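You operate a simulated robot arm through the tools that you are given. There is no shell and no other tool. Be economical: measure what you need, move in short steps, check, and stop when the job is done.

You run a simulated two-armed robot. Do the job below in one go: nothing can be reset, and whatever is moved stays where it is left.

TASK
Unlock the grey transit case and lay its cast on the tray.
Fine: hold the case with your other hand at each latch; don't chip the cast; shut the lid again.
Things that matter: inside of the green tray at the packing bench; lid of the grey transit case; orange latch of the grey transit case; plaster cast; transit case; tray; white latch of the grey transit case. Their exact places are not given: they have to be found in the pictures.

The check looks at the end state, three seconds after you hand in, the way a careful person would. Anything else that was tipped, shoved, dropped, spilled or broken makes it a failure. Lids that push on must go on centred and level and be pressed home; caps that screw on are set level and turned clockwise until they are tight.

THE ROBOT
Two 7-joint arms with fingered hands on one trunk, on a base that drives. Base frame: it is fixed to the floor where the robot stands at the start and does not move with it; the origin is under the middle of the robot, x ahead of it, y to its left, z up; the surface under the hand at the start is at about z = 0.9. Units: m, degrees, N and s.
The left shoulder is at the start at [0.07, 0.169, 1.318], the right one opposite. With the tool pointing down near the work surface each hand reaches from about 0.1 to 0.66 m from the robot's upright axis, wherever it stands, measured 20 degrees to its own side. Places, roughly: inside of the green tray at the packing bench [0.5, -0.5, 0.9]; lid of the grey transit case [0.5, -0.1, 1]; orange latch of the grey transit case [0.5, 0, 1]; white latch of the grey transit case [0.5, -0.2, 1]. Payload 3.4 kg a hand.
The tool frame of a hand sits at the grasp point between the pads (the TCP): z along the fingers, y along the line on which they close. The tips reach 0.023 m beyond it. Largest opening 0.116 m; the body of the gripper starts 0.065 m behind the TCP. The gripper is a hand of 4 fingers: y runs from the thumb to the fingers, the wrist lies at [0, 0, -0.211] in the tool frame, and closing takes about 1.5 s.
Orientation is that of the tool frame in the base frame, as [roll, pitch, yaw] about the fixed x, y, z axes, in that order (R = Rz(yaw) Ry(pitch) Rx(roll)). With the fingers straight down and closing along the base's y, the tool's x points along the base's -x, its y along +y and its z along -z.

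THE INTERFACE
- The arms move only by the tool move_arm. It takes "left_motion", "right_motion" or both (then of equal length, played together; a hand with none holds still); each is one flat list of numbers, 6 for each row, row after row: the shift along the tool's x, y, z in m, then the turn, a rotation vector about the tool's x, y, z in degrees. In form: [dx, dy, dz, wx, wy, wz, dx, dy, dz, wx, wy, wz, ...]. A call has 1 to 20 rows; each row is the pose to reach, as a shift and turn from the pose commanded when the call began, along the tool's axes at that moment. "left_jaw" and "right_jaw" are, for a hand that has rows, the opening, from 0 (shut) to 1 (fully open), set as the call begins (left out, the last holds). A row lasts 0.2 s, in which the tool goes at most 0.05 m and 8.6 degrees; a call with a longer step from one row to the next is refused whole, and so is a gripper value outside its range. Where a pose cannot be reached the arm comes as near as it can. A force on the tool above 40 N (or 10 N above the force at the start of the call, whichever is more), or a blocked arm, ends the call early, and 0.2 s more pass. The fingers move at their own pace (about 0.153 m/s each) and stop on an object; they squeeze with about 23 N. The grip force told is the motor's: it shows also when the fingers shut on nothing. Time passes only in rows, and 0.2 s behind the last, so rows that repeat a pose let the fingers close. It gives the time, the measured TCP pose, the force on the tool (base axes), the opening and the grip force at its end, in the units of the frame above (readings bear some noise), with the torque about the TCP (base axes, N m) and any sound that the robot's microphone picked up, and new pictures: "pictures" is both (left out), scene, wrist or none (wrist: the cameras of the hands that moved).
- Cameras (640 x 400 px; columns grow to the right, rows downward): "scene" is now at [0.1329, -0.026, 1.5526]; the picture's right is [-0.10, -0.99, 0.00], its down [-0.62, 0.06, -0.79] and it looks along [0.78, -0.08, -0.62] (base axes); focal length 230 px, centre (320, 200). "left" rides on the left gripper at [-0.069, 0.001, -0.09] in its tool frame; the picture's right is [-0.01, -1.00, 0.00], its down [0.79, -0.01, -0.61] and it looks along [0.61, -0.01, 0.79] (tool axes); focal length 251 px, centre (320, 200). "right" rides on the right gripper at [0.068, 0.001, -0.09] in its tool frame; the picture's right is [-0.01, 1.00, 0.00], its down [-0.80, -0.01, -0.61] and it looks along [-0.61, -0.01, 0.80] (tool axes); focal length 251 px, centre (320, 200).
- lift_body(by): slides the trunk up (or, below 0, down) by that many m; the arms and the scene camera ride with it, the base frame stays. It gives what a move gives, with no picture.
- roll_base(legs): drives the robot by 1 to 6 legs, each [ahead, left, turn to the left] in m, m and degrees, along the robot's own axes; the way and the turn of a leg run together, so that a leg with both is an arc; at most 1.5 m and 180 degrees a leg. The arms and the cameras ride along, it lands a little off, and it stops where it bumps. It gives what a move gives, and a new picture of the scene camera.
- grasp_type(shape, hand): the hand has 4 fingers and takes this shape, open, in about a second: jaw (thumb against the fingers, like two jaws); tri (thumb and two fingers); tip (a fingertip pinch); poke (one finger out to press); point (the index stretched); flat (the hand flat); cup (the hand cupped); fist (a fist). The gripper value then closes the fingers along that shape, each until it touches; the sizes above hold for jaw. It gives what a move gives, with no picture.
- aim_head(pan, tilt): turns the head with the scene camera to pan (to the left, within 86 degrees either way) and tilt (down, from -29 to 69), counted from straight ahead of the robot. It gives what a move gives, and a new picture of the scene camera.
- point_at(camera, pixels): for up to 12 pixels [column, row] of the newest picture of that camera ("zoom" is the newest enlarged one), the place [x, y, z] in the base frame of the surface seen there, good to about 0.002 m, but the place of the scene camera against the robot may be out by one fixed shift of up to 0.025 m in any direction. It takes no simulated time.
- close_up(camera, box): a new picture of the part [left, top, right, bottom] of that camera's present view, enlarged. It takes no simulated time.
- sign_off(): hands the job in; it is judged then, once.

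Keep the steps short. Do not move on a guess: measure, check each grasp and each placing, and mend mistakes. In all there are 80 turns and 260 pictures (those below and enlarged ones count). Leave the grippers open and the arms clear of the work at the hand-in unless told otherwise, and finish with a single line.

The tools are called as name(argument=value, ...) on one line, values as JSON. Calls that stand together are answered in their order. move_arm: Moves the arms, as the interface text tells. Its arguments: {"type":"object","properties":{"left_motion":{"type":"array"},"left_jaw":{"type":"number"},"right_motion":{"type":"array"},"right_jaw":{"type":"number"},"pictures":{"type":"string","enum":["both","scene","wrist","none"]}},"required":[]} The other tools are called the same way: lift_body (by) slides the trunk up or down; grasp_type (shape, hand) gives the hand a shape; roll_base (legs) drives the base; aim_head (pan, tilt) turns the head that bears the scene camera; point_at (camera, pixels) gives the place of the surface under pixels of a picture; close_up (camera, box) takes an enlarged picture of a part of a camera's view; sign_off () hands the job in.

At the start:

```text
clock: 0.0
left_tcp_pos: [0.4696, 0.0667, 1.3327]
left_orientation: [180.0, 0.0, -179.9]
left_wrist_force: [-0.5, -0.7, 0.6]
left_ft_torque: [0.01, 0.03, 0.01]
left_opening: 0.1157
left_finger_force: 0.0
left_shape: jaw
right_tcp_pos: [0.455, -0.2863, 1.3107]
right_orientation: [179.9, 0.1, 179.8]
right_wrist_force: [0.2, -0.7, -0.8]
right_ft_torque: [-0.02, 0.02, 0.03]
right_opening: 0.1161
right_finger_force: 0.1
right_shape: jaw
trunk travel left (down, up): [-0.825, 0.115]
robot x, y, heading: [0.0006, 0.0005, -0.0]
head pan, tilt: [-5.9, 38.2]
```

scene: 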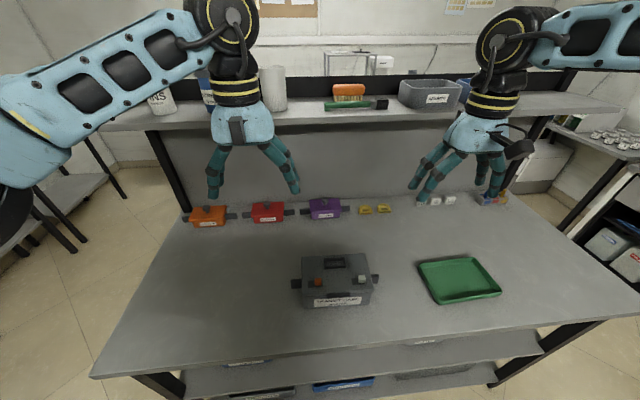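
right: 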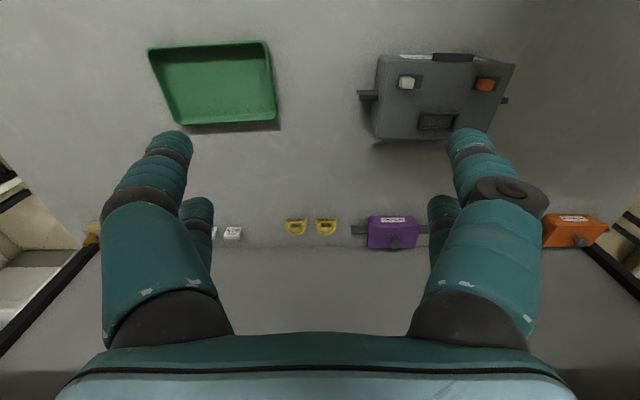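
left: 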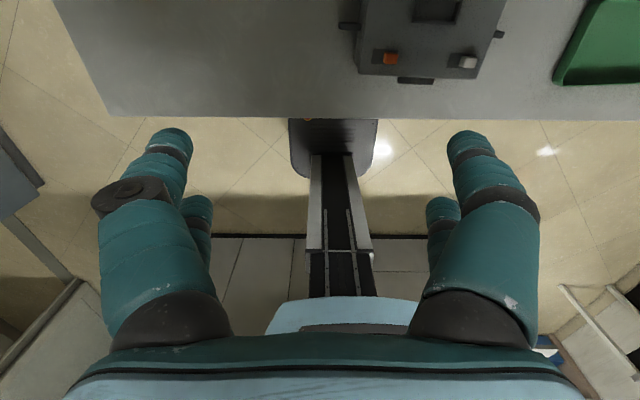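

I see the grey case near (335,280) in the scene with an orange and a white latch, and the tray at (460,280). I take enlarged views first.

close_up(camera="scene", box=[270, 230, 400, 320])

close_up(camera="right", box=[340, 30, 540, 155])

point_at(camera="right", pixels=[[407, 82], [486, 84], [435, 122], [452, 57], [367, 96], [505, 101], [385, 57], [514, 66], [376, 136], [488, 136], [440, 90], [215, 85]])

point_at(camera="scene", pixels=[[318, 282], [361, 279], [334, 263], [334, 298], [296, 284], [376, 279], [303, 258], [365, 254], [304, 290], [370, 288], [460, 280], [250, 300]])

```text
4.44 times, centred on (335, 275) of scene
```

zoom: 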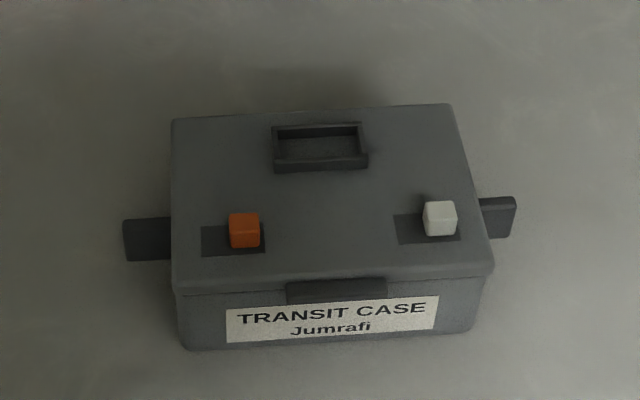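

```text
3.20 times, centred on (440, 92) of right
```

zoom: 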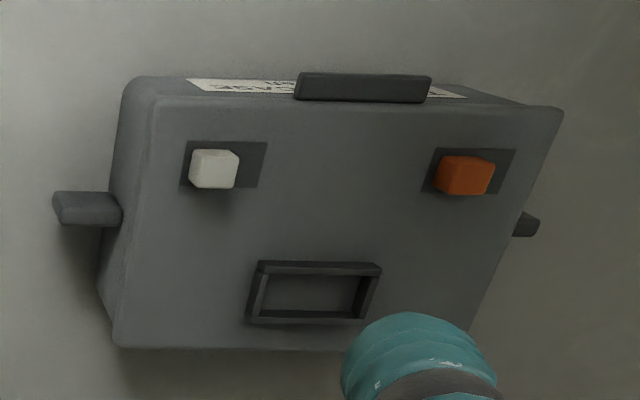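

```text
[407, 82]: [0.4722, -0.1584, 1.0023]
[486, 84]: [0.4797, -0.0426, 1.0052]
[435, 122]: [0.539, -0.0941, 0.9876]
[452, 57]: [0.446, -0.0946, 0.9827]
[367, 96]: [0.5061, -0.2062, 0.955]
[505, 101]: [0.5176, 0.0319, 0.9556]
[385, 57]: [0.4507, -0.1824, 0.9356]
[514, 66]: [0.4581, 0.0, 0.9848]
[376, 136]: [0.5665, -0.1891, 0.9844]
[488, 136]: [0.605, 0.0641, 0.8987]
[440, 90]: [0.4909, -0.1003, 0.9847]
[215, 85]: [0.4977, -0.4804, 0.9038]
```

```text
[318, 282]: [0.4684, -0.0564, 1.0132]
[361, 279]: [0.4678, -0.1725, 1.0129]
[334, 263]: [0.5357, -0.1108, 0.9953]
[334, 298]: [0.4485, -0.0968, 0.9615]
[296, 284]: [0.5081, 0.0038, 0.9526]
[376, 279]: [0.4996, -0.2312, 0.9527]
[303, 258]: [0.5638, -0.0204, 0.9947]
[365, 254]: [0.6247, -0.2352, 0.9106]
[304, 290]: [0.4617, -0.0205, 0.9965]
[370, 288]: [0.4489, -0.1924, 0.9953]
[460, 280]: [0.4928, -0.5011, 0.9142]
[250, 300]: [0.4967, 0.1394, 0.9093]
```

Both latch knobs (z≈1.004) seem to sit at the -y end of slots in the lid (top z≈0.985). I lower both hands a little to see knobs, slots and side handles better.

move_arm(right_motion=[0, 0, 0.045, 0, 0, 0, 0, 0, 0.09, 0, 0, 0, 0, 0, 0.13, 0, 0, 0], left_motion=[0, 0.02, 0.045, 0, 0, 0, -0.02, 0.045, 0.09, 0, 0, 0, -0.03, 0.07, 0.13, 0, 0, 0])

```text
refused: row 2 steps farther than a row can; nothing moved
```

move_arm(right_motion=[0, 0, 0.035, 0, 0, 0, 0, 0, 0.07, 0, 0, 0, 0, 0, 0.1, 0, 0, 0, 0, 0, 0.13, 0, 0, 0], left_motion=[0, 0.02, 0.035, 0, 0, 0, -0.01, 0.04, 0.07, 0, 0, 0, -0.02, 0.06, 0.1, 0, 0, 0, -0.03, 0.07, 0.13, 0, 0, 0])

```text
clock: 1.0
left_tcp_pos: [0.5005, 0.1376, 1.2029]
left_orientation: [180.0, -0.1, 180.0]
left_wrist_force: [0.4, 0.0, 1.0]
left_ft_torque: [-0.04, 0.04, 0.01]
left_opening: 0.1158
left_finger_force: 0.1
left_shape: jaw
right_tcp_pos: [0.4562, -0.2852, 1.1781]
right_orientation: [-179.8, 0.0, 179.9]
right_wrist_force: [0.2, 0.4, 0.2]
right_ft_torque: [0.03, -0.03, -0.01]
right_opening: 0.1157
right_finger_force: 0.0
right_shape: jaw
trunk travel left (down, up): [-0.825, 0.115]
robot x, y, heading: [-0.0022, 0.0026, 0.2]
head pan, tilt: [-5.9, 38.2]
```

scene: 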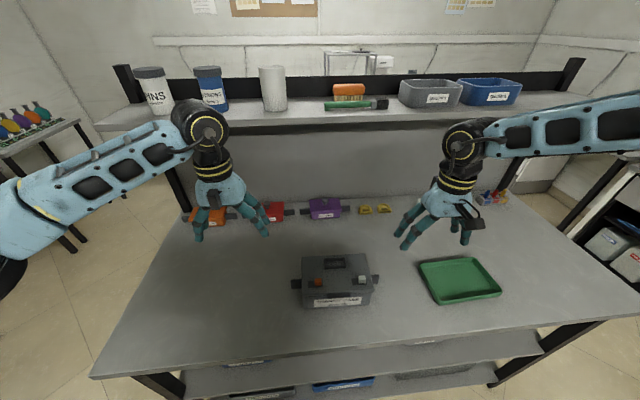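
right: 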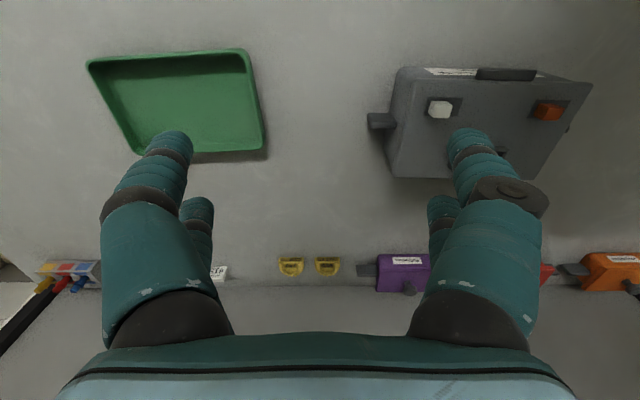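
left: 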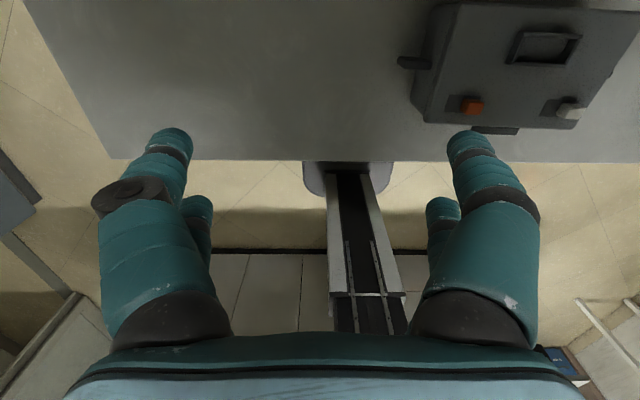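

close_up(camera="left", box=[390, 0, 630, 150])

point_at(camera="left", pixels=[[403, 62], [416, 57], [412, 68], [472, 106], [482, 104], [570, 111], [448, 98], [479, 118], [558, 98], [495, 130], [545, 45], [445, 10]])

close_up(camera="right", box=[360, 55, 600, 205])

point_at(camera="right", pixels=[[438, 109], [546, 111], [455, 100], [432, 118], [566, 108], [536, 100], [372, 121], [385, 113], [382, 128], [506, 74], [395, 175], [590, 85]])

```text
2.67 times, centred on (510, 75) of left
```

zoom: 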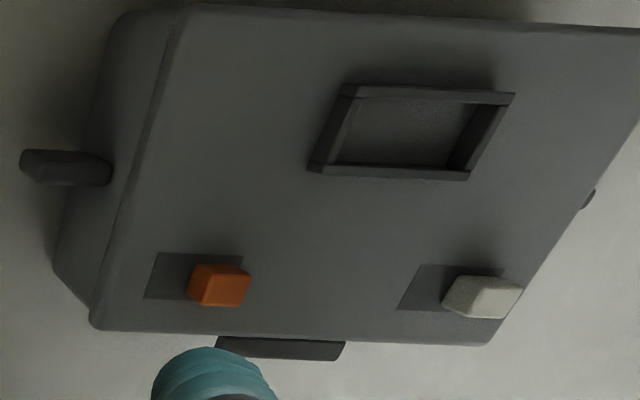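

```text
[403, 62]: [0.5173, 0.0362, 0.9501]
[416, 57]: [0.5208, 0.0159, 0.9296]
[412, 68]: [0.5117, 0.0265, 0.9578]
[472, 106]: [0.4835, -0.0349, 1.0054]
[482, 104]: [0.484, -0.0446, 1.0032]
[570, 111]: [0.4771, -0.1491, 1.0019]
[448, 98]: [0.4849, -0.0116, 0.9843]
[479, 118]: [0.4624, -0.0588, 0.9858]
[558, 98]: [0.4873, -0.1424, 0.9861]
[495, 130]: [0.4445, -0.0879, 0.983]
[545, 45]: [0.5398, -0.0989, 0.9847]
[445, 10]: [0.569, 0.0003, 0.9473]
```

```text
2.67 times, centred on (480, 130) of right
```

zoom: 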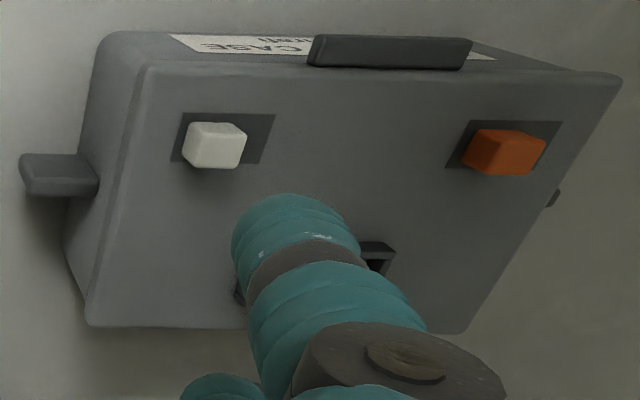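

```text
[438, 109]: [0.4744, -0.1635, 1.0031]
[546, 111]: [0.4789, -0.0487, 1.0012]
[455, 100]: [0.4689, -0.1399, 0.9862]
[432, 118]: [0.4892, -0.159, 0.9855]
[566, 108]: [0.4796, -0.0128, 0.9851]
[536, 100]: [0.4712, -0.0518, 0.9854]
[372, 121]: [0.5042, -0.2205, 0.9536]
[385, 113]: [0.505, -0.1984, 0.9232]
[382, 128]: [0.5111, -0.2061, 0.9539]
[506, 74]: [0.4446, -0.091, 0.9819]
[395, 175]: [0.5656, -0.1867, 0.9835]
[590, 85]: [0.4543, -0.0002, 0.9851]
```

Both knobs sit at the -y end of their slots, so they slide toward +y. I measure the finger spread before gripping the left side handle (x≈0.515, y≈0.0–0.037, top z≈0.957).

point_at(camera="left", pixels=[[172, 140], [195, 205], [465, 140], [440, 205], [150, 150], [190, 150], [485, 150], [450, 150]])

point_at(camera="right", pixels=[[172, 140], [195, 205], [465, 140], [440, 205], [110, 205], [510, 205]])

close_up(camera="scene", box=[170, 150, 290, 260])

close_up(camera="scene", box=[380, 140, 500, 260])

```text
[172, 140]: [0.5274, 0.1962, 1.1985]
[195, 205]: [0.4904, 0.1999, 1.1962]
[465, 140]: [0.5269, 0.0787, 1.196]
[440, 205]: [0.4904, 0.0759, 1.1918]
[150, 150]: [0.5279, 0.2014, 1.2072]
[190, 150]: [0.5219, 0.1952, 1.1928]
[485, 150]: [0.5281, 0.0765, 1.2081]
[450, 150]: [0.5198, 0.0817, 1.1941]
```

```text
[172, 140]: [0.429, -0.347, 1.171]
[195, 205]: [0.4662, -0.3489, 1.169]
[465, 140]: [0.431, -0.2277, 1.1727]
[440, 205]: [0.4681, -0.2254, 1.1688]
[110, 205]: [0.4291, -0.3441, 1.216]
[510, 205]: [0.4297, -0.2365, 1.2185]
```

```text
3.64 times, centred on (230, 205) of scene
```

zoom: 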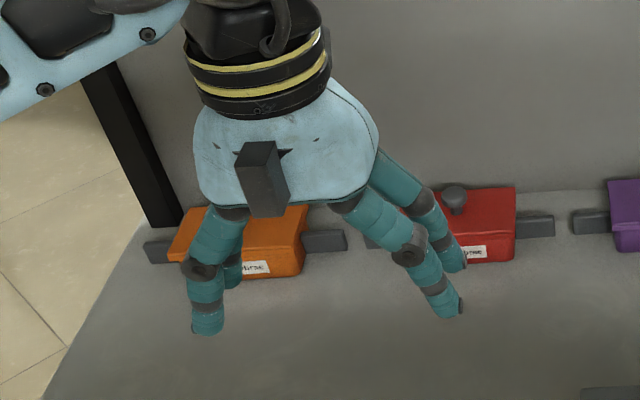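

```text
3.33 times, centred on (440, 200) of scene
```

zoom: 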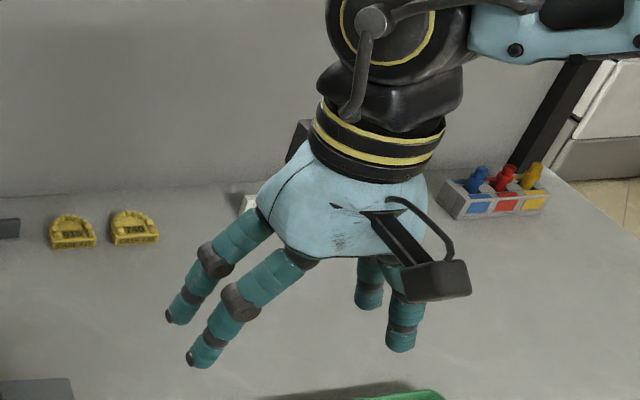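

The fingers are two pairs about ±0.018 m apart along tool x. I grip the handle with the inner pair (TCP at y≈0.037). First turn the left hand 90° and come to above the handle.

move_arm(left_motion=[0, -0.009, 0.006, 0, 0, -8.2, -0.002, -0.018, 0.012, 0, 0, -16.4, -0.004, -0.027, 0.018, 0, 0, -24.6, -0.006, -0.036, 0.024, 0, 0, -32.8, -0.008, -0.045, 0.03, 0, 0, -41, -0.01, -0.054, 0.036, 0, 0, -49.2, -0.012, -0.063, 0.042, 0, 0, -57.4, -0.014, -0.072, 0.048, 0, 0, -65.6, -0.015, -0.081, 0.054, 0, 0, -73.8, -0.015, -0.09, 0.06, 0, 0, -82, -0.015, -0.1, 0.07, 0, 0, -87, -0.015, -0.1, 0.1, 0, 0, -87])

grasp_type(shape="poke", hand="right")

```text
clock: 3.6
left_tcp_pos: [0.5152, 0.0359, 1.1016]
left_orientation: [-179.9, -0.1, -92.9]
left_wrist_force: [-0.4, 0.1, 0.2]
left_ft_torque: [0.0, 0.06, 0.0]
left_opening: 0.1156
left_finger_force: 0.0
left_shape: jaw
right_tcp_pos: [0.4551, -0.2869, 1.1799]
right_orientation: [179.9, 0.1, 179.9]
right_wrist_force: [0.1, 0.1, 0.0]
right_ft_torque: [0.01, -0.01, -0.02]
right_opening: 0.1158
right_finger_force: 0.0
right_shape: jaw
trunk travel left (down, up): [-0.825, 0.115]
robot x, y, heading: [0.0026, -0.0018, -0.1]
head pan, tilt: [-5.9, 38.2]
```

scene: 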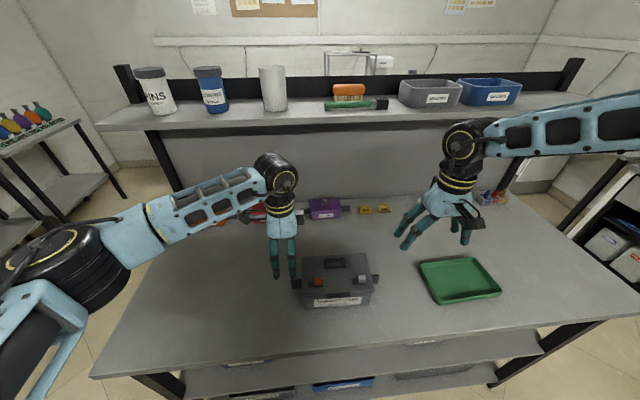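
left: 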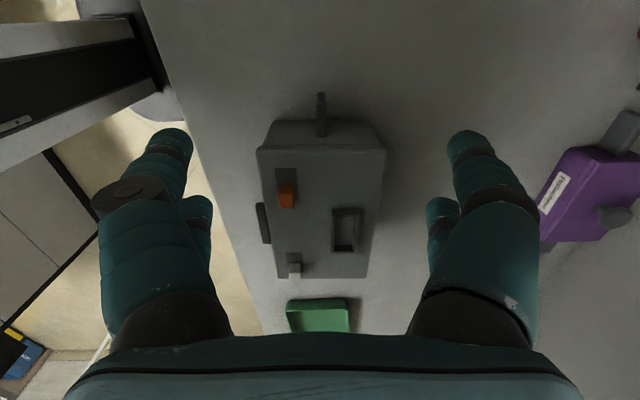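

```text
clock: 4.5
left_tcp_pos: [0.5135, 0.0355, 1.1]
left_orientation: [-180.0, 0.0, -93.1]
left_wrist_force: [-0.1, -0.8, 0.2]
left_ft_torque: [-0.01, 0.02, 0.02]
left_opening: 0.1156
left_finger_force: 0.1
left_shape: jaw
right_tcp_pos: [0.4549, -0.2861, 1.1795]
right_orientation: [-180.0, 0.2, 179.9]
right_wrist_force: [0.1, 0.3, 0.2]
right_ft_torque: [0.01, 0.02, 0.01]
right_opening: 0.0001
right_finger_force: 0.0
right_shape: poke
trunk travel left (down, up): [-0.825, 0.115]
robot x, y, heading: [-0.0004, 0.0027, 0.0]
head pan, tilt: [-5.9, 38.2]
```

The handle is seen at (321,112). I measure it and look at the right hand's poke finger.

point_at(camera="left", pixels=[[320, 97], [321, 106], [320, 118], [321, 128], [318, 112], [326, 112], [288, 195], [295, 270], [280, 175], [293, 258], [265, 148], [382, 150]])

close_up(camera="right", box=[0, 0, 640, 400])

close_up(camera="scene", box=[380, 140, 500, 260])

close_up(camera="left", box=[240, 80, 400, 340])

```text
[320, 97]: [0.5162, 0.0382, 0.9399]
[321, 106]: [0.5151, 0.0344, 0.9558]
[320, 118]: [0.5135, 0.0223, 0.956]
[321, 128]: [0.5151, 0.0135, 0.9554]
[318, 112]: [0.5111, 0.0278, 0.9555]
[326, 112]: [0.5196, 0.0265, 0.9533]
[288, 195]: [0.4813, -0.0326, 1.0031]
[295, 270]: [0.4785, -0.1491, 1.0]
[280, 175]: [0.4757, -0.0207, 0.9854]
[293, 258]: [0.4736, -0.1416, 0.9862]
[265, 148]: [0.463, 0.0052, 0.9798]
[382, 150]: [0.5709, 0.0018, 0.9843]
```

```text
1.00 times, centred on (320, 200) of right (not enlarged: the box is as wide or as high as the picture)
```

zoom: 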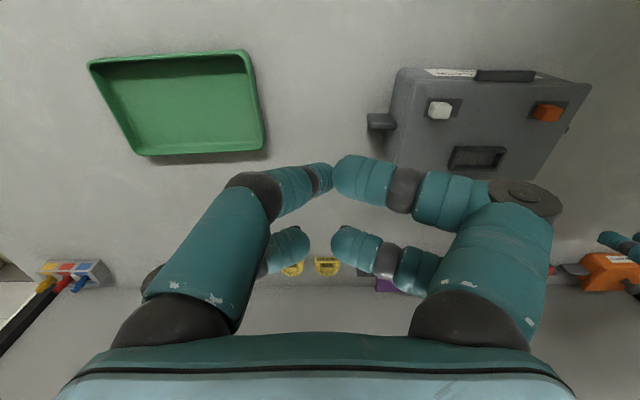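

```text
3.33 times, centred on (440, 200) of scene
```

zoom: 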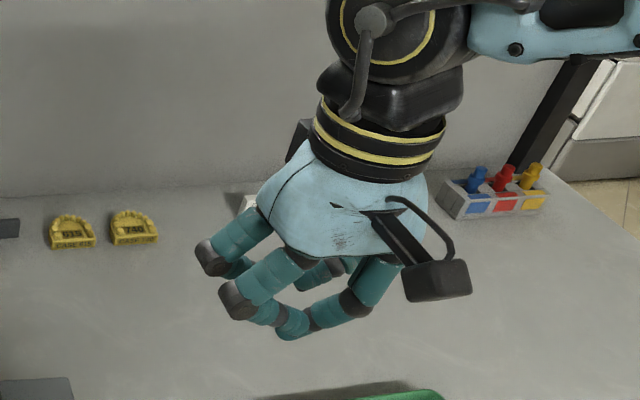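

```text
1.54 times, centred on (320, 210) of left
```

zoom: 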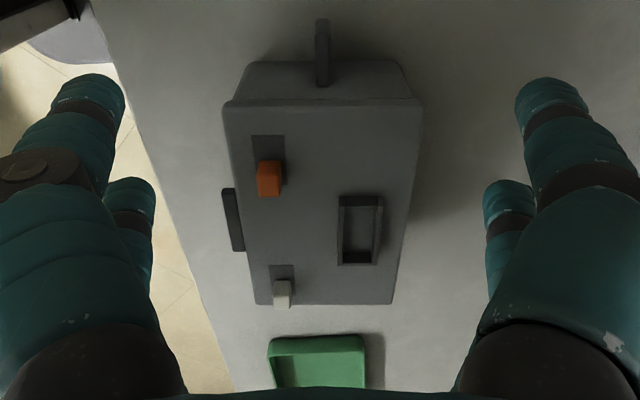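

Poke does not give a single finger. I lower the left hand around the handle (stop at z≈0.948), and try "point" on the right.

move_arm(left_motion=[-0.003, 0, 0.04, 0, 0, 0, -0.003, 0, 0.08, 0, 0, 0, -0.003, 0, 0.12, 0, 0, 0, -0.003, 0, 0.14, 0, 0, 0, -0.003, 0, 0.152, 0, 0, 0])

grasp_type(shape="point", hand="right")

close_up(camera="right", box=[0, 0, 640, 400])

close_up(camera="scene", box=[380, 140, 500, 260])

```text
clock: 5.7
left_tcp_pos: [0.5165, 0.0394, 0.9509]
left_orientation: [-180.0, 0.0, -93.0]
left_wrist_force: [0.6, 0.0, -0.3]
left_ft_torque: [0.0, 0.0, -0.02]
left_opening: 0.1159
left_finger_force: 0.0
left_shape: jaw
right_tcp_pos: [0.4545, -0.2853, 1.1799]
right_orientation: [180.0, 0.1, 179.9]
right_wrist_force: [0.9, -0.2, 0.5]
right_ft_torque: [0.01, -0.01, -0.05]
right_opening: 0.0
right_finger_force: 0.0
right_shape: poke
trunk travel left (down, up): [-0.825, 0.115]
robot x, y, heading: [-0.0001, 0.0021, -0.1]
head pan, tilt: [-5.9, 38.2]
```

scene: 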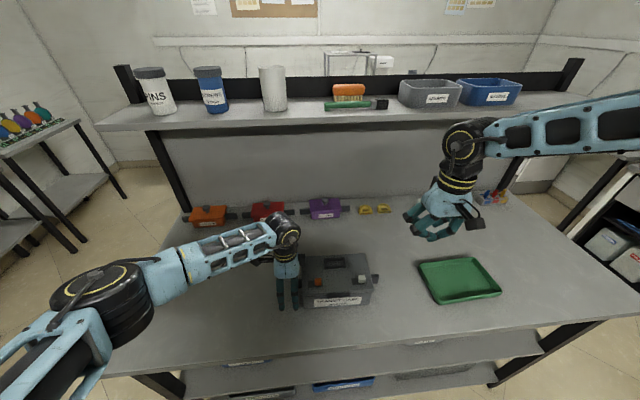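
left: 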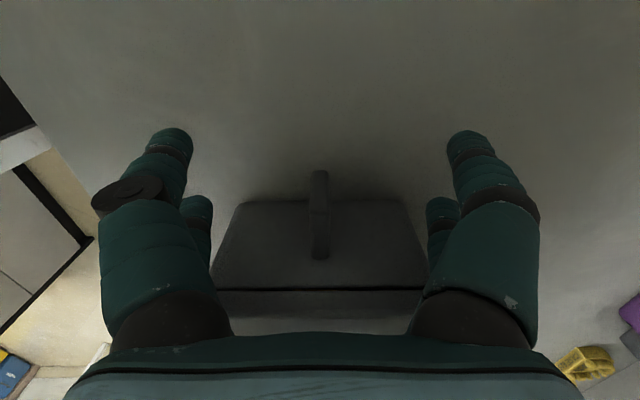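

```text
clock: 6.6
left_tcp_pos: [0.5169, 0.0387, 0.9508]
left_orientation: [180.0, -0.1, -93.0]
left_wrist_force: [-0.1, -0.4, 0.8]
left_ft_torque: [0.03, 0.01, -0.02]
left_opening: 0.1157
left_finger_force: 0.0
left_shape: jaw
right_tcp_pos: [0.4545, -0.2856, 1.1795]
right_orientation: [-179.9, 0.2, 179.8]
right_wrist_force: [-0.5, -0.4, 0.5]
right_ft_torque: [0.02, -0.01, 0.0]
right_opening: 0.0001
right_finger_force: 0.1
right_shape: point
trunk travel left (down, up): [-0.825, 0.115]
robot x, y, heading: [-0.0038, -0.0004, -0.1]
head pan, tilt: [-5.9, 38.2]
```

```text
1.00 times, centred on (320, 200) of right (not enlarged: the box is as wide or as high as the picture)
```

zoom: 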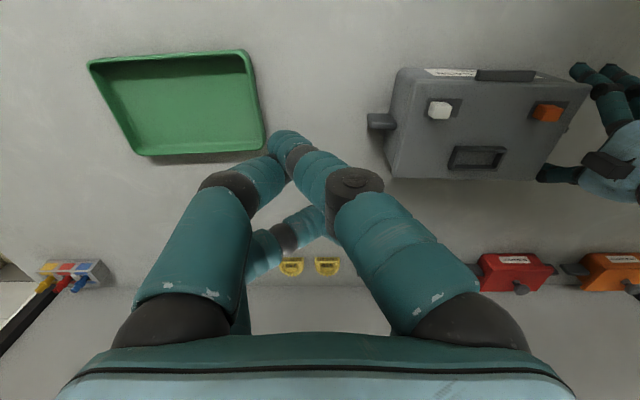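

```text
3.33 times, centred on (440, 200) of scene
```

zoom: 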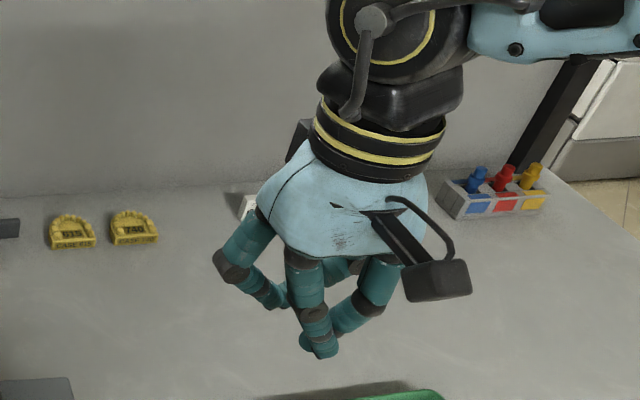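

The "point" shape puts the index tip at about (287,140). I measure it relative to the TCP, and close the left hand on the handle.

point_at(camera="right", pixels=[[280, 140], [287, 133], [297, 140], [305, 150], [320, 165], [265, 175], [290, 165], [315, 215], [275, 200], [355, 180]])

close_up(camera="right", box=[220, 110, 400, 270])

move_arm(left_motion=[0, 0, 0, 0, 0, 0, 0, 0, 0, 0, 0, 0, 0, 0, 0, 0, 0, 0, 0, 0, 0, 0, 0, 0, 0, 0, 0, 0, 0, 0, 0, 0, 0, 0, 0, 0, 0, 0, 0, 0, 0, 0, 0, 0, 0, 0, 0, 0], left_jaw=0)

```text
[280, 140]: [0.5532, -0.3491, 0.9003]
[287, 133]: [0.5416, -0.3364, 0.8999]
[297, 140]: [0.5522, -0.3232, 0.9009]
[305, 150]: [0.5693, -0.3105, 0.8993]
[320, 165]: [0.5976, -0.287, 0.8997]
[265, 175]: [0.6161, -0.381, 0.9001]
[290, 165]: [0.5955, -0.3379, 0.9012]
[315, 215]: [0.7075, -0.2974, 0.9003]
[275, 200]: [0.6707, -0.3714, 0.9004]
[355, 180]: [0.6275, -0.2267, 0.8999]
```

```text
2.50 times, centred on (310, 190) of right
```

zoom: 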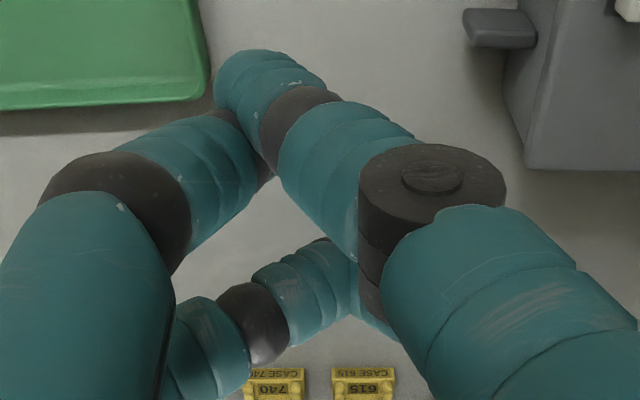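

```text
clock: 8.4
left_tcp_pos: [0.5158, 0.0388, 0.9509]
left_orientation: [-180.0, 0.0, -93.0]
left_wrist_force: [-0.4, 0.7, -3.1]
left_ft_torque: [0.03, -0.01, 0.03]
left_opening: 0.0
left_finger_force: 23.4
left_shape: jaw
right_tcp_pos: [0.4551, -0.2859, 1.1783]
right_orientation: [180.0, 0.1, 180.0]
right_wrist_force: [-0.1, -0.7, -1.1]
right_ft_torque: [0.02, 0.01, -0.01]
right_opening: 0.0
right_finger_force: 0.1
right_shape: point
trunk travel left (down, up): [-0.825, 0.115]
robot x, y, heading: [-0.0022, 0.0028, 0.0]
head pan, tilt: [-5.9, 38.2]
```

scene: 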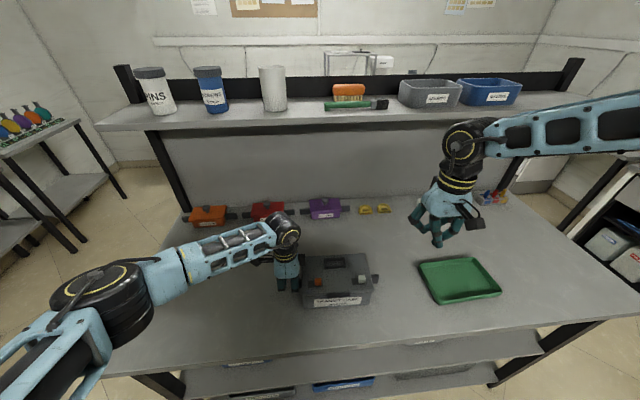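
left: 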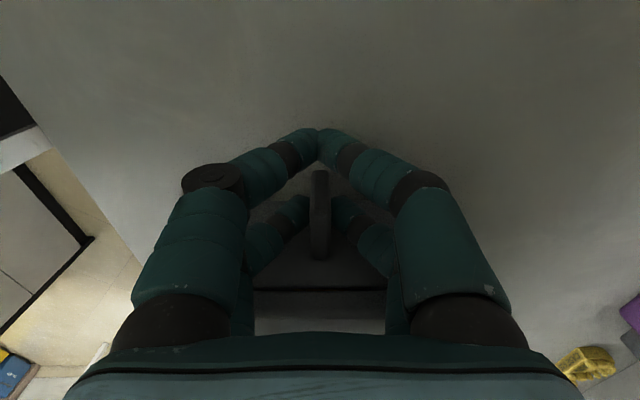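

close_up(camera="left", box=[220, 110, 420, 290])

close_up(camera="scene", box=[240, 220, 390, 320])

```text
2.22 times, centred on (320, 200) of left
```

zoom: 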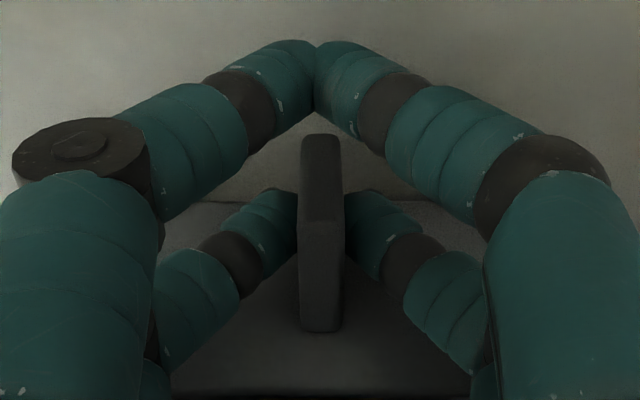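

```text
4.00 times, centred on (315, 270) of scene
```

zoom: 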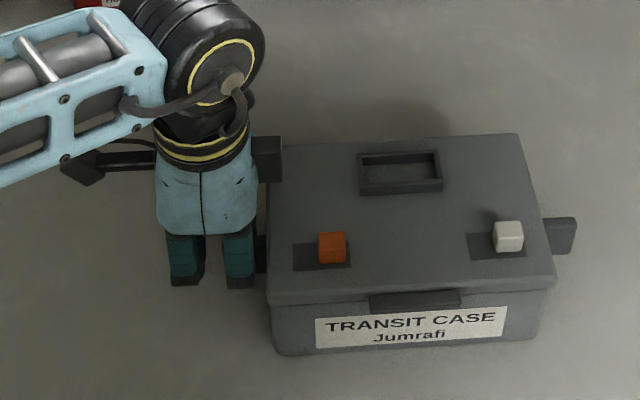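

The inner finger pair pinches the handle well. Now I need the right index tip position; I use a fresh zoom.

close_up(camera="right", box=[220, 110, 400, 270])

point_at(camera="zoom", pixels=[[240, 65], [265, 60], [240, 95], [290, 80], [300, 110], [340, 140], [225, 125], [130, 170], [310, 290], [220, 330], [420, 190], [500, 250]])

```text
2.50 times, centred on (310, 190) of right
```

zoom: 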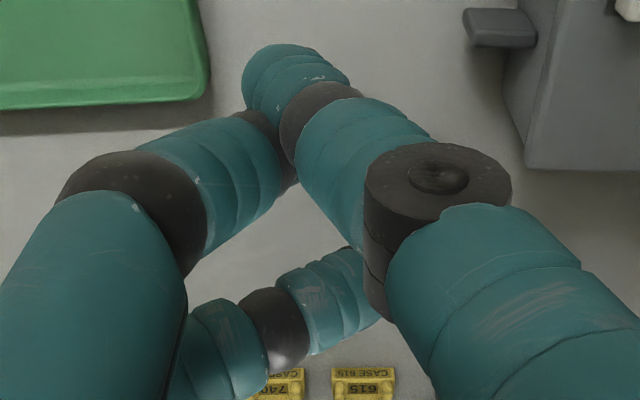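

```text
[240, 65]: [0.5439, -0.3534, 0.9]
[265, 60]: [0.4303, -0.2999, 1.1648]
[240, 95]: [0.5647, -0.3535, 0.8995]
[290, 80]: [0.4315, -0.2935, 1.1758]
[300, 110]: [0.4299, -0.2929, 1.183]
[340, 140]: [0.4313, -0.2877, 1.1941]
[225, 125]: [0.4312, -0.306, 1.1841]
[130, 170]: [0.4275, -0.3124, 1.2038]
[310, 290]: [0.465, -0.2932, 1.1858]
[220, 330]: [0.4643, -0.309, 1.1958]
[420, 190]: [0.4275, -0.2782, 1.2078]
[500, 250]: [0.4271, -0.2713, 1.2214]
```

Index tip sits at about (−0.02, −0.014, −0.02) from the TCP in base axes, below the other fingers. I move it to the −y side of the white knob, tip still 5 cm above.

move_arm(right_motion=[-0.01, 0.026, 0.02, 0, 0, 0, -0.02, 0.052, 0.04, 0, 0, 0, -0.03, 0.078, 0.07, 0, 0, 0, -0.04, 0.1, 0.1, 0, 0, 0, -0.04, 0.102, 0.125, 0, 0, 0], pictures="wrist")

close_up(camera="right", box=[220, 50, 480, 210])

close_up(camera="scene", box=[280, 200, 440, 320])

```text
clock: 9.6
left_tcp_pos: [0.5169, 0.0386, 0.9513]
left_orientation: [-180.0, 0.0, -93.0]
left_wrist_force: [0.9, -0.5, -2.5]
left_ft_torque: [0.05, 0.02, 0.03]
left_opening: 0.0
left_finger_force: 22.6
left_shape: jaw
right_tcp_pos: [0.4941, -0.1846, 1.0554]
right_orientation: [179.9, 0.2, 179.7]
right_wrist_force: [0.1, -0.1, 0.4]
right_ft_torque: [-0.01, 0.01, -0.03]
right_opening: 0.0
right_finger_force: 0.1
right_shape: point
trunk travel left (down, up): [-0.825, 0.115]
robot x, y, heading: [-0.0029, 0.0011, -0.1]
head pan, tilt: [-5.9, 38.2]
```

right: 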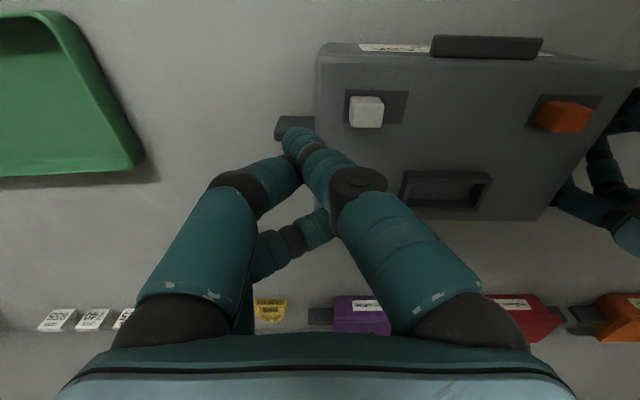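

```text
2.46 times, centred on (350, 130) of right
```

zoom: 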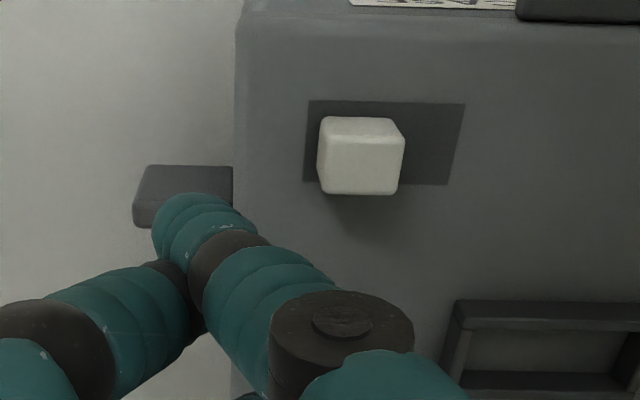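

```text
3.33 times, centred on (360, 260) of scene
```

zoom: 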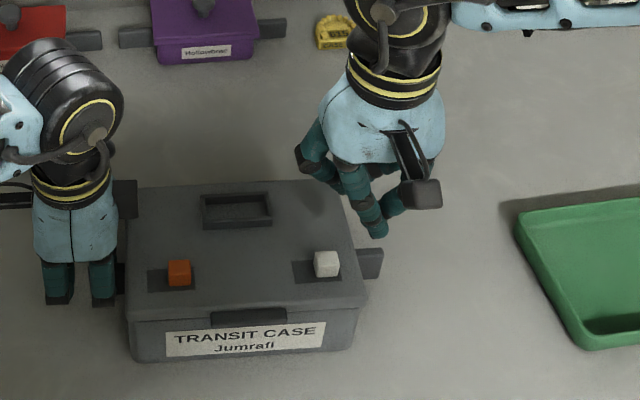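

point_at(camera="right", pixels=[[292, 132], [297, 128], [303, 137], [366, 110], [352, 112], [360, 92], [382, 112], [400, 95], [350, 95], [290, 150], [325, 160]])

```text
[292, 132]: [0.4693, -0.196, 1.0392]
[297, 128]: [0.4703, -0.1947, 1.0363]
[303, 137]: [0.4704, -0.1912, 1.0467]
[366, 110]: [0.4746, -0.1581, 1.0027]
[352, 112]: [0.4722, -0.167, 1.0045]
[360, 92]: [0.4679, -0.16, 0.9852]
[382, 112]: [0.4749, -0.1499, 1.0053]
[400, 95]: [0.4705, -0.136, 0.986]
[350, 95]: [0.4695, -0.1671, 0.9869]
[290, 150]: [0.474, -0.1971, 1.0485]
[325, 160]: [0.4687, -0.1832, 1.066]
```

Tip is lined up in x with the white knob (x≈0.475). Lower it 43 mm to lie at z≈0.99 beside the knob.

move_arm(right_motion=[0, 0, 0.02, 0, 0, 0, 0, 0, 0.035, 0, 0, 0, 0, 0, 0.043, 0, 0, 0], pictures="wrist")

close_up(camera="right", box=[220, 50, 480, 210])

```text
clock: 10.4
left_tcp_pos: [0.5159, 0.0383, 0.9515]
left_orientation: [-180.0, 0.0, -93.0]
left_wrist_force: [-0.8, -0.6, -2.2]
left_ft_torque: [0.07, 0.05, 0.03]
left_opening: 0.0
left_finger_force: 23.2
left_shape: jaw
right_tcp_pos: [0.4856, -0.1929, 1.019]
right_orientation: [179.9, 0.1, 180.0]
right_wrist_force: [0.3, 0.3, 0.1]
right_ft_torque: [-0.07, 0.0, 0.0]
right_opening: 0.0001
right_finger_force: 0.0
right_shape: point
right hand out of reach, approached as far as the arm can: row 2, 3
trunk travel left (down, up): [-0.825, 0.115]
robot x, y, heading: [-0.0068, 0.0018, 0.1]
head pan, tilt: [-5.9, 38.2]
```

right: 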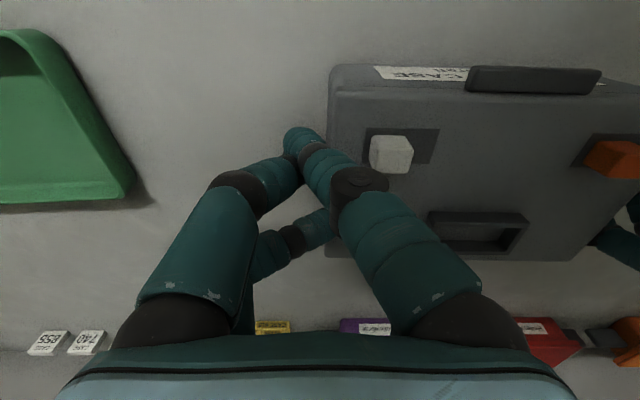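

```text
2.46 times, centred on (350, 130) of right
```

zoom: 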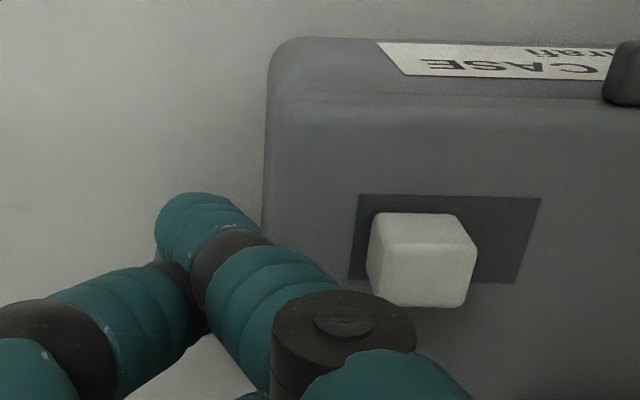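

The right arm reports out of reach in this posture. I raise, turn the right hand 90° (mirror of the left hand's comfortable pose), so that the index leads on the +y side.

move_arm(right_motion=[0, 0, -0.03, 0, 0, 0, 0, -0.01, -0.05, 0, 0, 8, 0, -0.02, -0.05, 0, 0, 16, 0, -0.03, -0.05, 0, 0, 24, 0, -0.03, -0.05, 0, 0, 32, 0, -0.03, -0.05, 0, 0, 40, 0, -0.03, -0.05, 0, 0, 48, 0, -0.03, -0.05, 0, 0, 56, 0, -0.03, -0.05, 0, 0, 64, 0, -0.03, -0.05, 0, 0, 72, 0, -0.03, -0.05, 0, 0, 80, 0, -0.03, -0.05, 0, 0, 87, 0, -0.03, -0.05, 0, 0, 87])

```text
clock: 13.2
left_tcp_pos: [0.516, 0.0386, 0.9501]
left_orientation: [179.9, 0.0, -92.9]
left_wrist_force: [0.3, -1.5, -2.2]
left_ft_torque: [0.06, 0.0, 0.0]
left_opening: 0.0001
left_finger_force: 22.9
left_shape: jaw
right_tcp_pos: [0.4833, -0.3798, 1.0564]
right_orientation: [179.4, -4.2, 95.4]
right_wrist_force: [-0.6, -0.5, -0.9]
right_ft_torque: [0.01, 0.02, 0.0]
right_opening: 0.0
right_finger_force: 0.0
right_shape: point
right hand out of reach, approached as far as the arm can: row 7, 8, 9, 10, 11, 12, 13
trunk travel left (down, up): [-0.825, 0.115]
robot x, y, heading: [0.0034, 0.001, -0.1]
head pan, tilt: [-5.9, 38.2]
```

scene: 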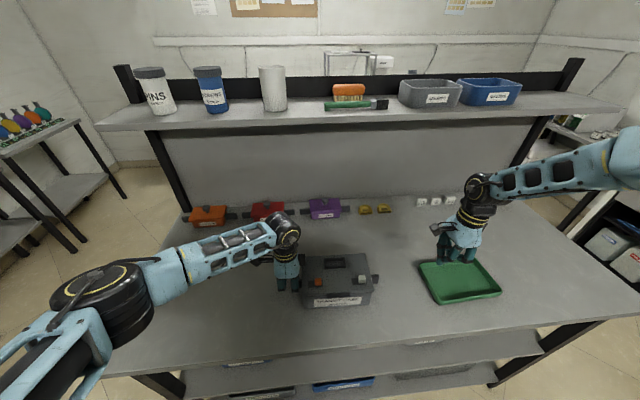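
right: 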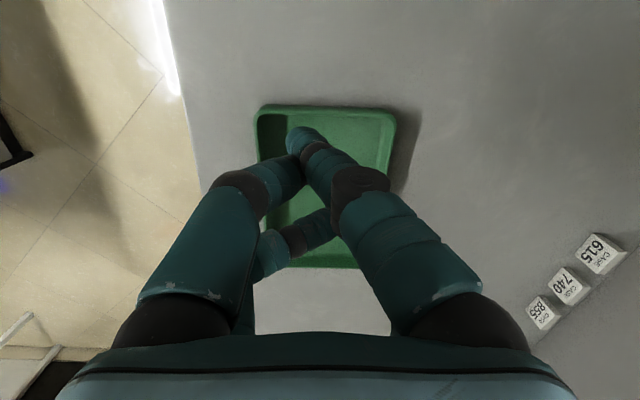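

That turn drives the arm away; this arm prefers the other sense. I rotate back first and move toward the case again, staying high.

move_arm(right_motion=[0, 0, -0.02, 0, 0, -8, 0.01, 0, -0.04, 0, 0, -16, 0.02, 0, -0.05, 0, 0, -24, 0.03, 0, -0.05, 0, 0, -32, 0.04, 0, -0.05, 0, 0, -40, 0.06, 0, -0.05, 0, 0, -48, 0.07, 0, -0.05, 0, 0, -56, 0.08, 0, -0.05, 0, 0, -64, 0.09, 0, -0.05, 0, 0, -72, 0.1, 0, -0.05, 0, 0, -80, 0.12, 0, -0.05, 0, 0, -85, 0.12, 0, -0.05, 0, 0, -85], pictures="none")

```text
clock: 15.8
left_tcp_pos: [0.5169, 0.0392, 0.9505]
left_orientation: [180.0, 0.0, -93.0]
left_wrist_force: [-0.1, 0.7, -3.0]
left_ft_torque: [0.06, 0.03, -0.02]
left_opening: 0.0
left_finger_force: 22.7
left_shape: jaw
right_tcp_pos: [0.4741, -0.2605, 1.1166]
right_orientation: [175.6, 0.2, -179.5]
right_wrist_force: [0.7, 0.9, 0.2]
right_ft_torque: [-0.01, -0.03, -0.01]
right_opening: 0.0
right_finger_force: 0.1
right_shape: point
trunk travel left (down, up): [-0.825, 0.115]
robot x, y, heading: [0.0028, -0.002, 0.1]
head pan, tilt: [-5.9, 38.2]
```

move_arm(right_motion=[0, 0, 0, 0, 0, -8, 0, 0, 0, 0, 0, -16, 0, 0, 0, 0, 0, -24, 0, 0, 0, 0, 0, -32, 0, 0, 0, 0, 0, -40, 0, 0, 0, 0, 0, -48, 0, 0, 0, 0, 0, -56, 0, 0, 0, 0, 0, -64, 0, 0, 0, 0, 0, -72, 0, 0, 0, 0, 0, -80, 0, 0, 0, 0, 0, -87, 0, 0, 0.03, 0, 0, -87, 0, 0, 0.05, 0, 0, -87])

```text
clock: 18.6
left_tcp_pos: [0.5169, 0.0382, 0.9504]
left_orientation: [-179.9, 0.0, -92.9]
left_wrist_force: [1.0, 0.7, -2.9]
left_ft_torque: [0.0, 0.04, 0.03]
left_opening: 0.0001
left_finger_force: 23.2
left_shape: jaw
right_tcp_pos: [0.4707, -0.2561, 1.0666]
right_orientation: [-179.9, 4.3, -92.5]
right_wrist_force: [0.2, -0.4, -0.2]
right_ft_torque: [-0.03, -0.01, -0.01]
right_opening: 0.0
right_finger_force: 0.0
right_shape: point
trunk travel left (down, up): [-0.825, 0.115]
robot x, y, heading: [0.0022, -0.0019, 0.1]
head pan, tilt: [-5.9, 38.2]
```

scene: 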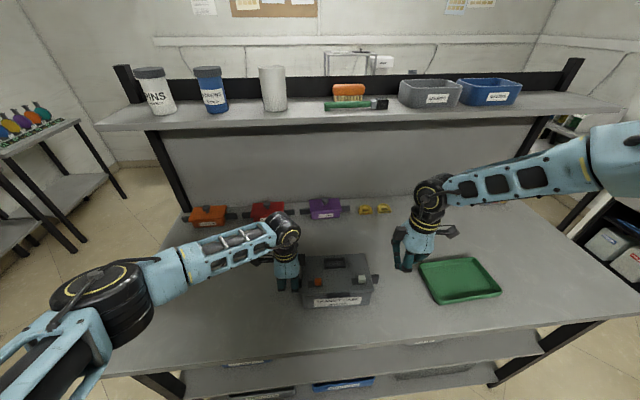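
right: 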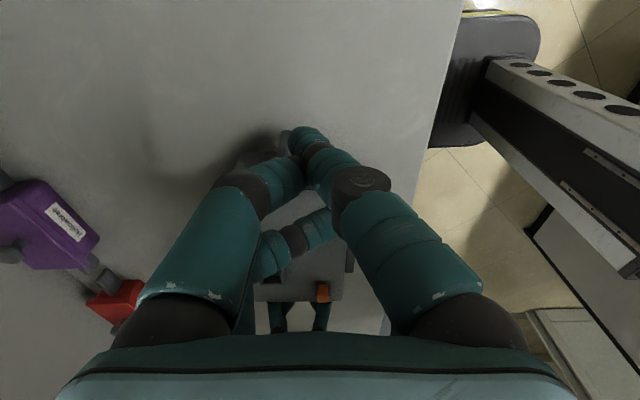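

This sense works for the right arm. I change the right hand to "jaw" and close it, using the leading closed finger pair as the pusher, and level it.

grasp_type(shape="jaw", hand="right")

move_arm(right_motion=[0, 0, 0, 0, 4.3, 0, 0, 0, 0, 0, 4.3, 0, 0, 0, 0, 0, 4.3, 0, 0, 0, 0, 0, 4.3, 0, 0, 0, 0, 0, 4.3, 0, 0, 0, 0, 0, 4.3, 0], right_jaw=0, pictures="wrist")

close_up(camera="right", box=[220, 100, 420, 225])

```text
clock: 19.5
left_tcp_pos: [0.5168, 0.0385, 0.9509]
left_orientation: [179.9, 0.0, -93.0]
left_wrist_force: [0.2, -0.7, -2.3]
left_ft_torque: [0.05, 0.02, -0.01]
left_opening: 0.0
left_finger_force: 22.7
left_shape: jaw
right_tcp_pos: [0.4708, -0.2577, 1.0682]
right_orientation: [180.0, 4.3, -92.6]
right_wrist_force: [0.0, 0.0, -0.2]
right_ft_torque: [0.01, 0.03, -0.01]
right_opening: 0.1159
right_finger_force: 0.0
right_shape: jaw
trunk travel left (down, up): [-0.825, 0.115]
robot x, y, heading: [-0.0021, 0.0007, -0.2]
head pan, tilt: [-5.9, 38.2]
```

```text
clock: 20.9
left_tcp_pos: [0.5167, 0.0388, 0.9519]
left_orientation: [180.0, 0.0, -93.0]
left_wrist_force: [-0.5, -0.3, -2.9]
left_ft_torque: [0.04, 0.0, 0.03]
left_opening: 0.0
left_finger_force: 22.8
left_shape: jaw
right_tcp_pos: [0.4721, -0.2571, 1.0659]
right_orientation: [180.0, 0.0, -92.6]
right_wrist_force: [0.6, -0.1, 0.4]
right_ft_torque: [-0.01, -0.03, 0.01]
right_opening: 0.0
right_finger_force: 23.4
right_shape: jaw
trunk travel left (down, up): [-0.825, 0.115]
robot x, y, heading: [0.0037, -0.0029, 0.2]
head pan, tilt: [-5.9, 38.2]
```

right: 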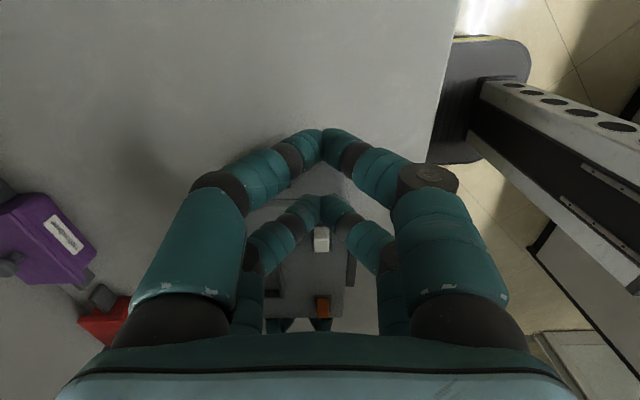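

```text
3.20 times, centred on (320, 162) of right
```

zoom: 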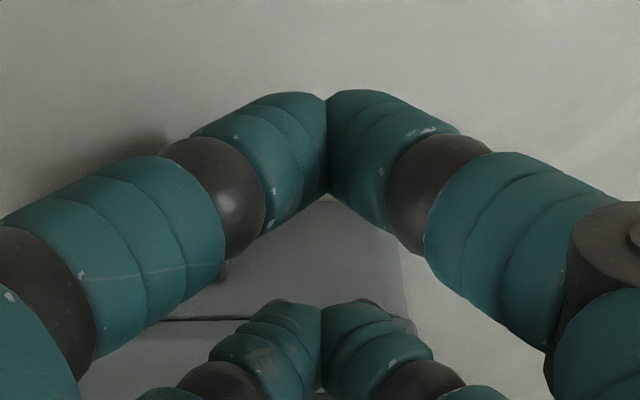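

point_at(camera="right", pixels=[[314, 134], [330, 134], [320, 150], [312, 202], [328, 202], [322, 215], [285, 220], [321, 240], [322, 300]])

```text
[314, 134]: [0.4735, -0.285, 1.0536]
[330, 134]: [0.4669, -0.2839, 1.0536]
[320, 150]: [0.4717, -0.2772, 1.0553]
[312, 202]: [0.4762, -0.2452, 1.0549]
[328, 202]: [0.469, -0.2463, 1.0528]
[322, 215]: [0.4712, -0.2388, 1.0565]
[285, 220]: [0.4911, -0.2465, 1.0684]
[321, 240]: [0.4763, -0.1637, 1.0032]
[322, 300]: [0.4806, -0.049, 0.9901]
```

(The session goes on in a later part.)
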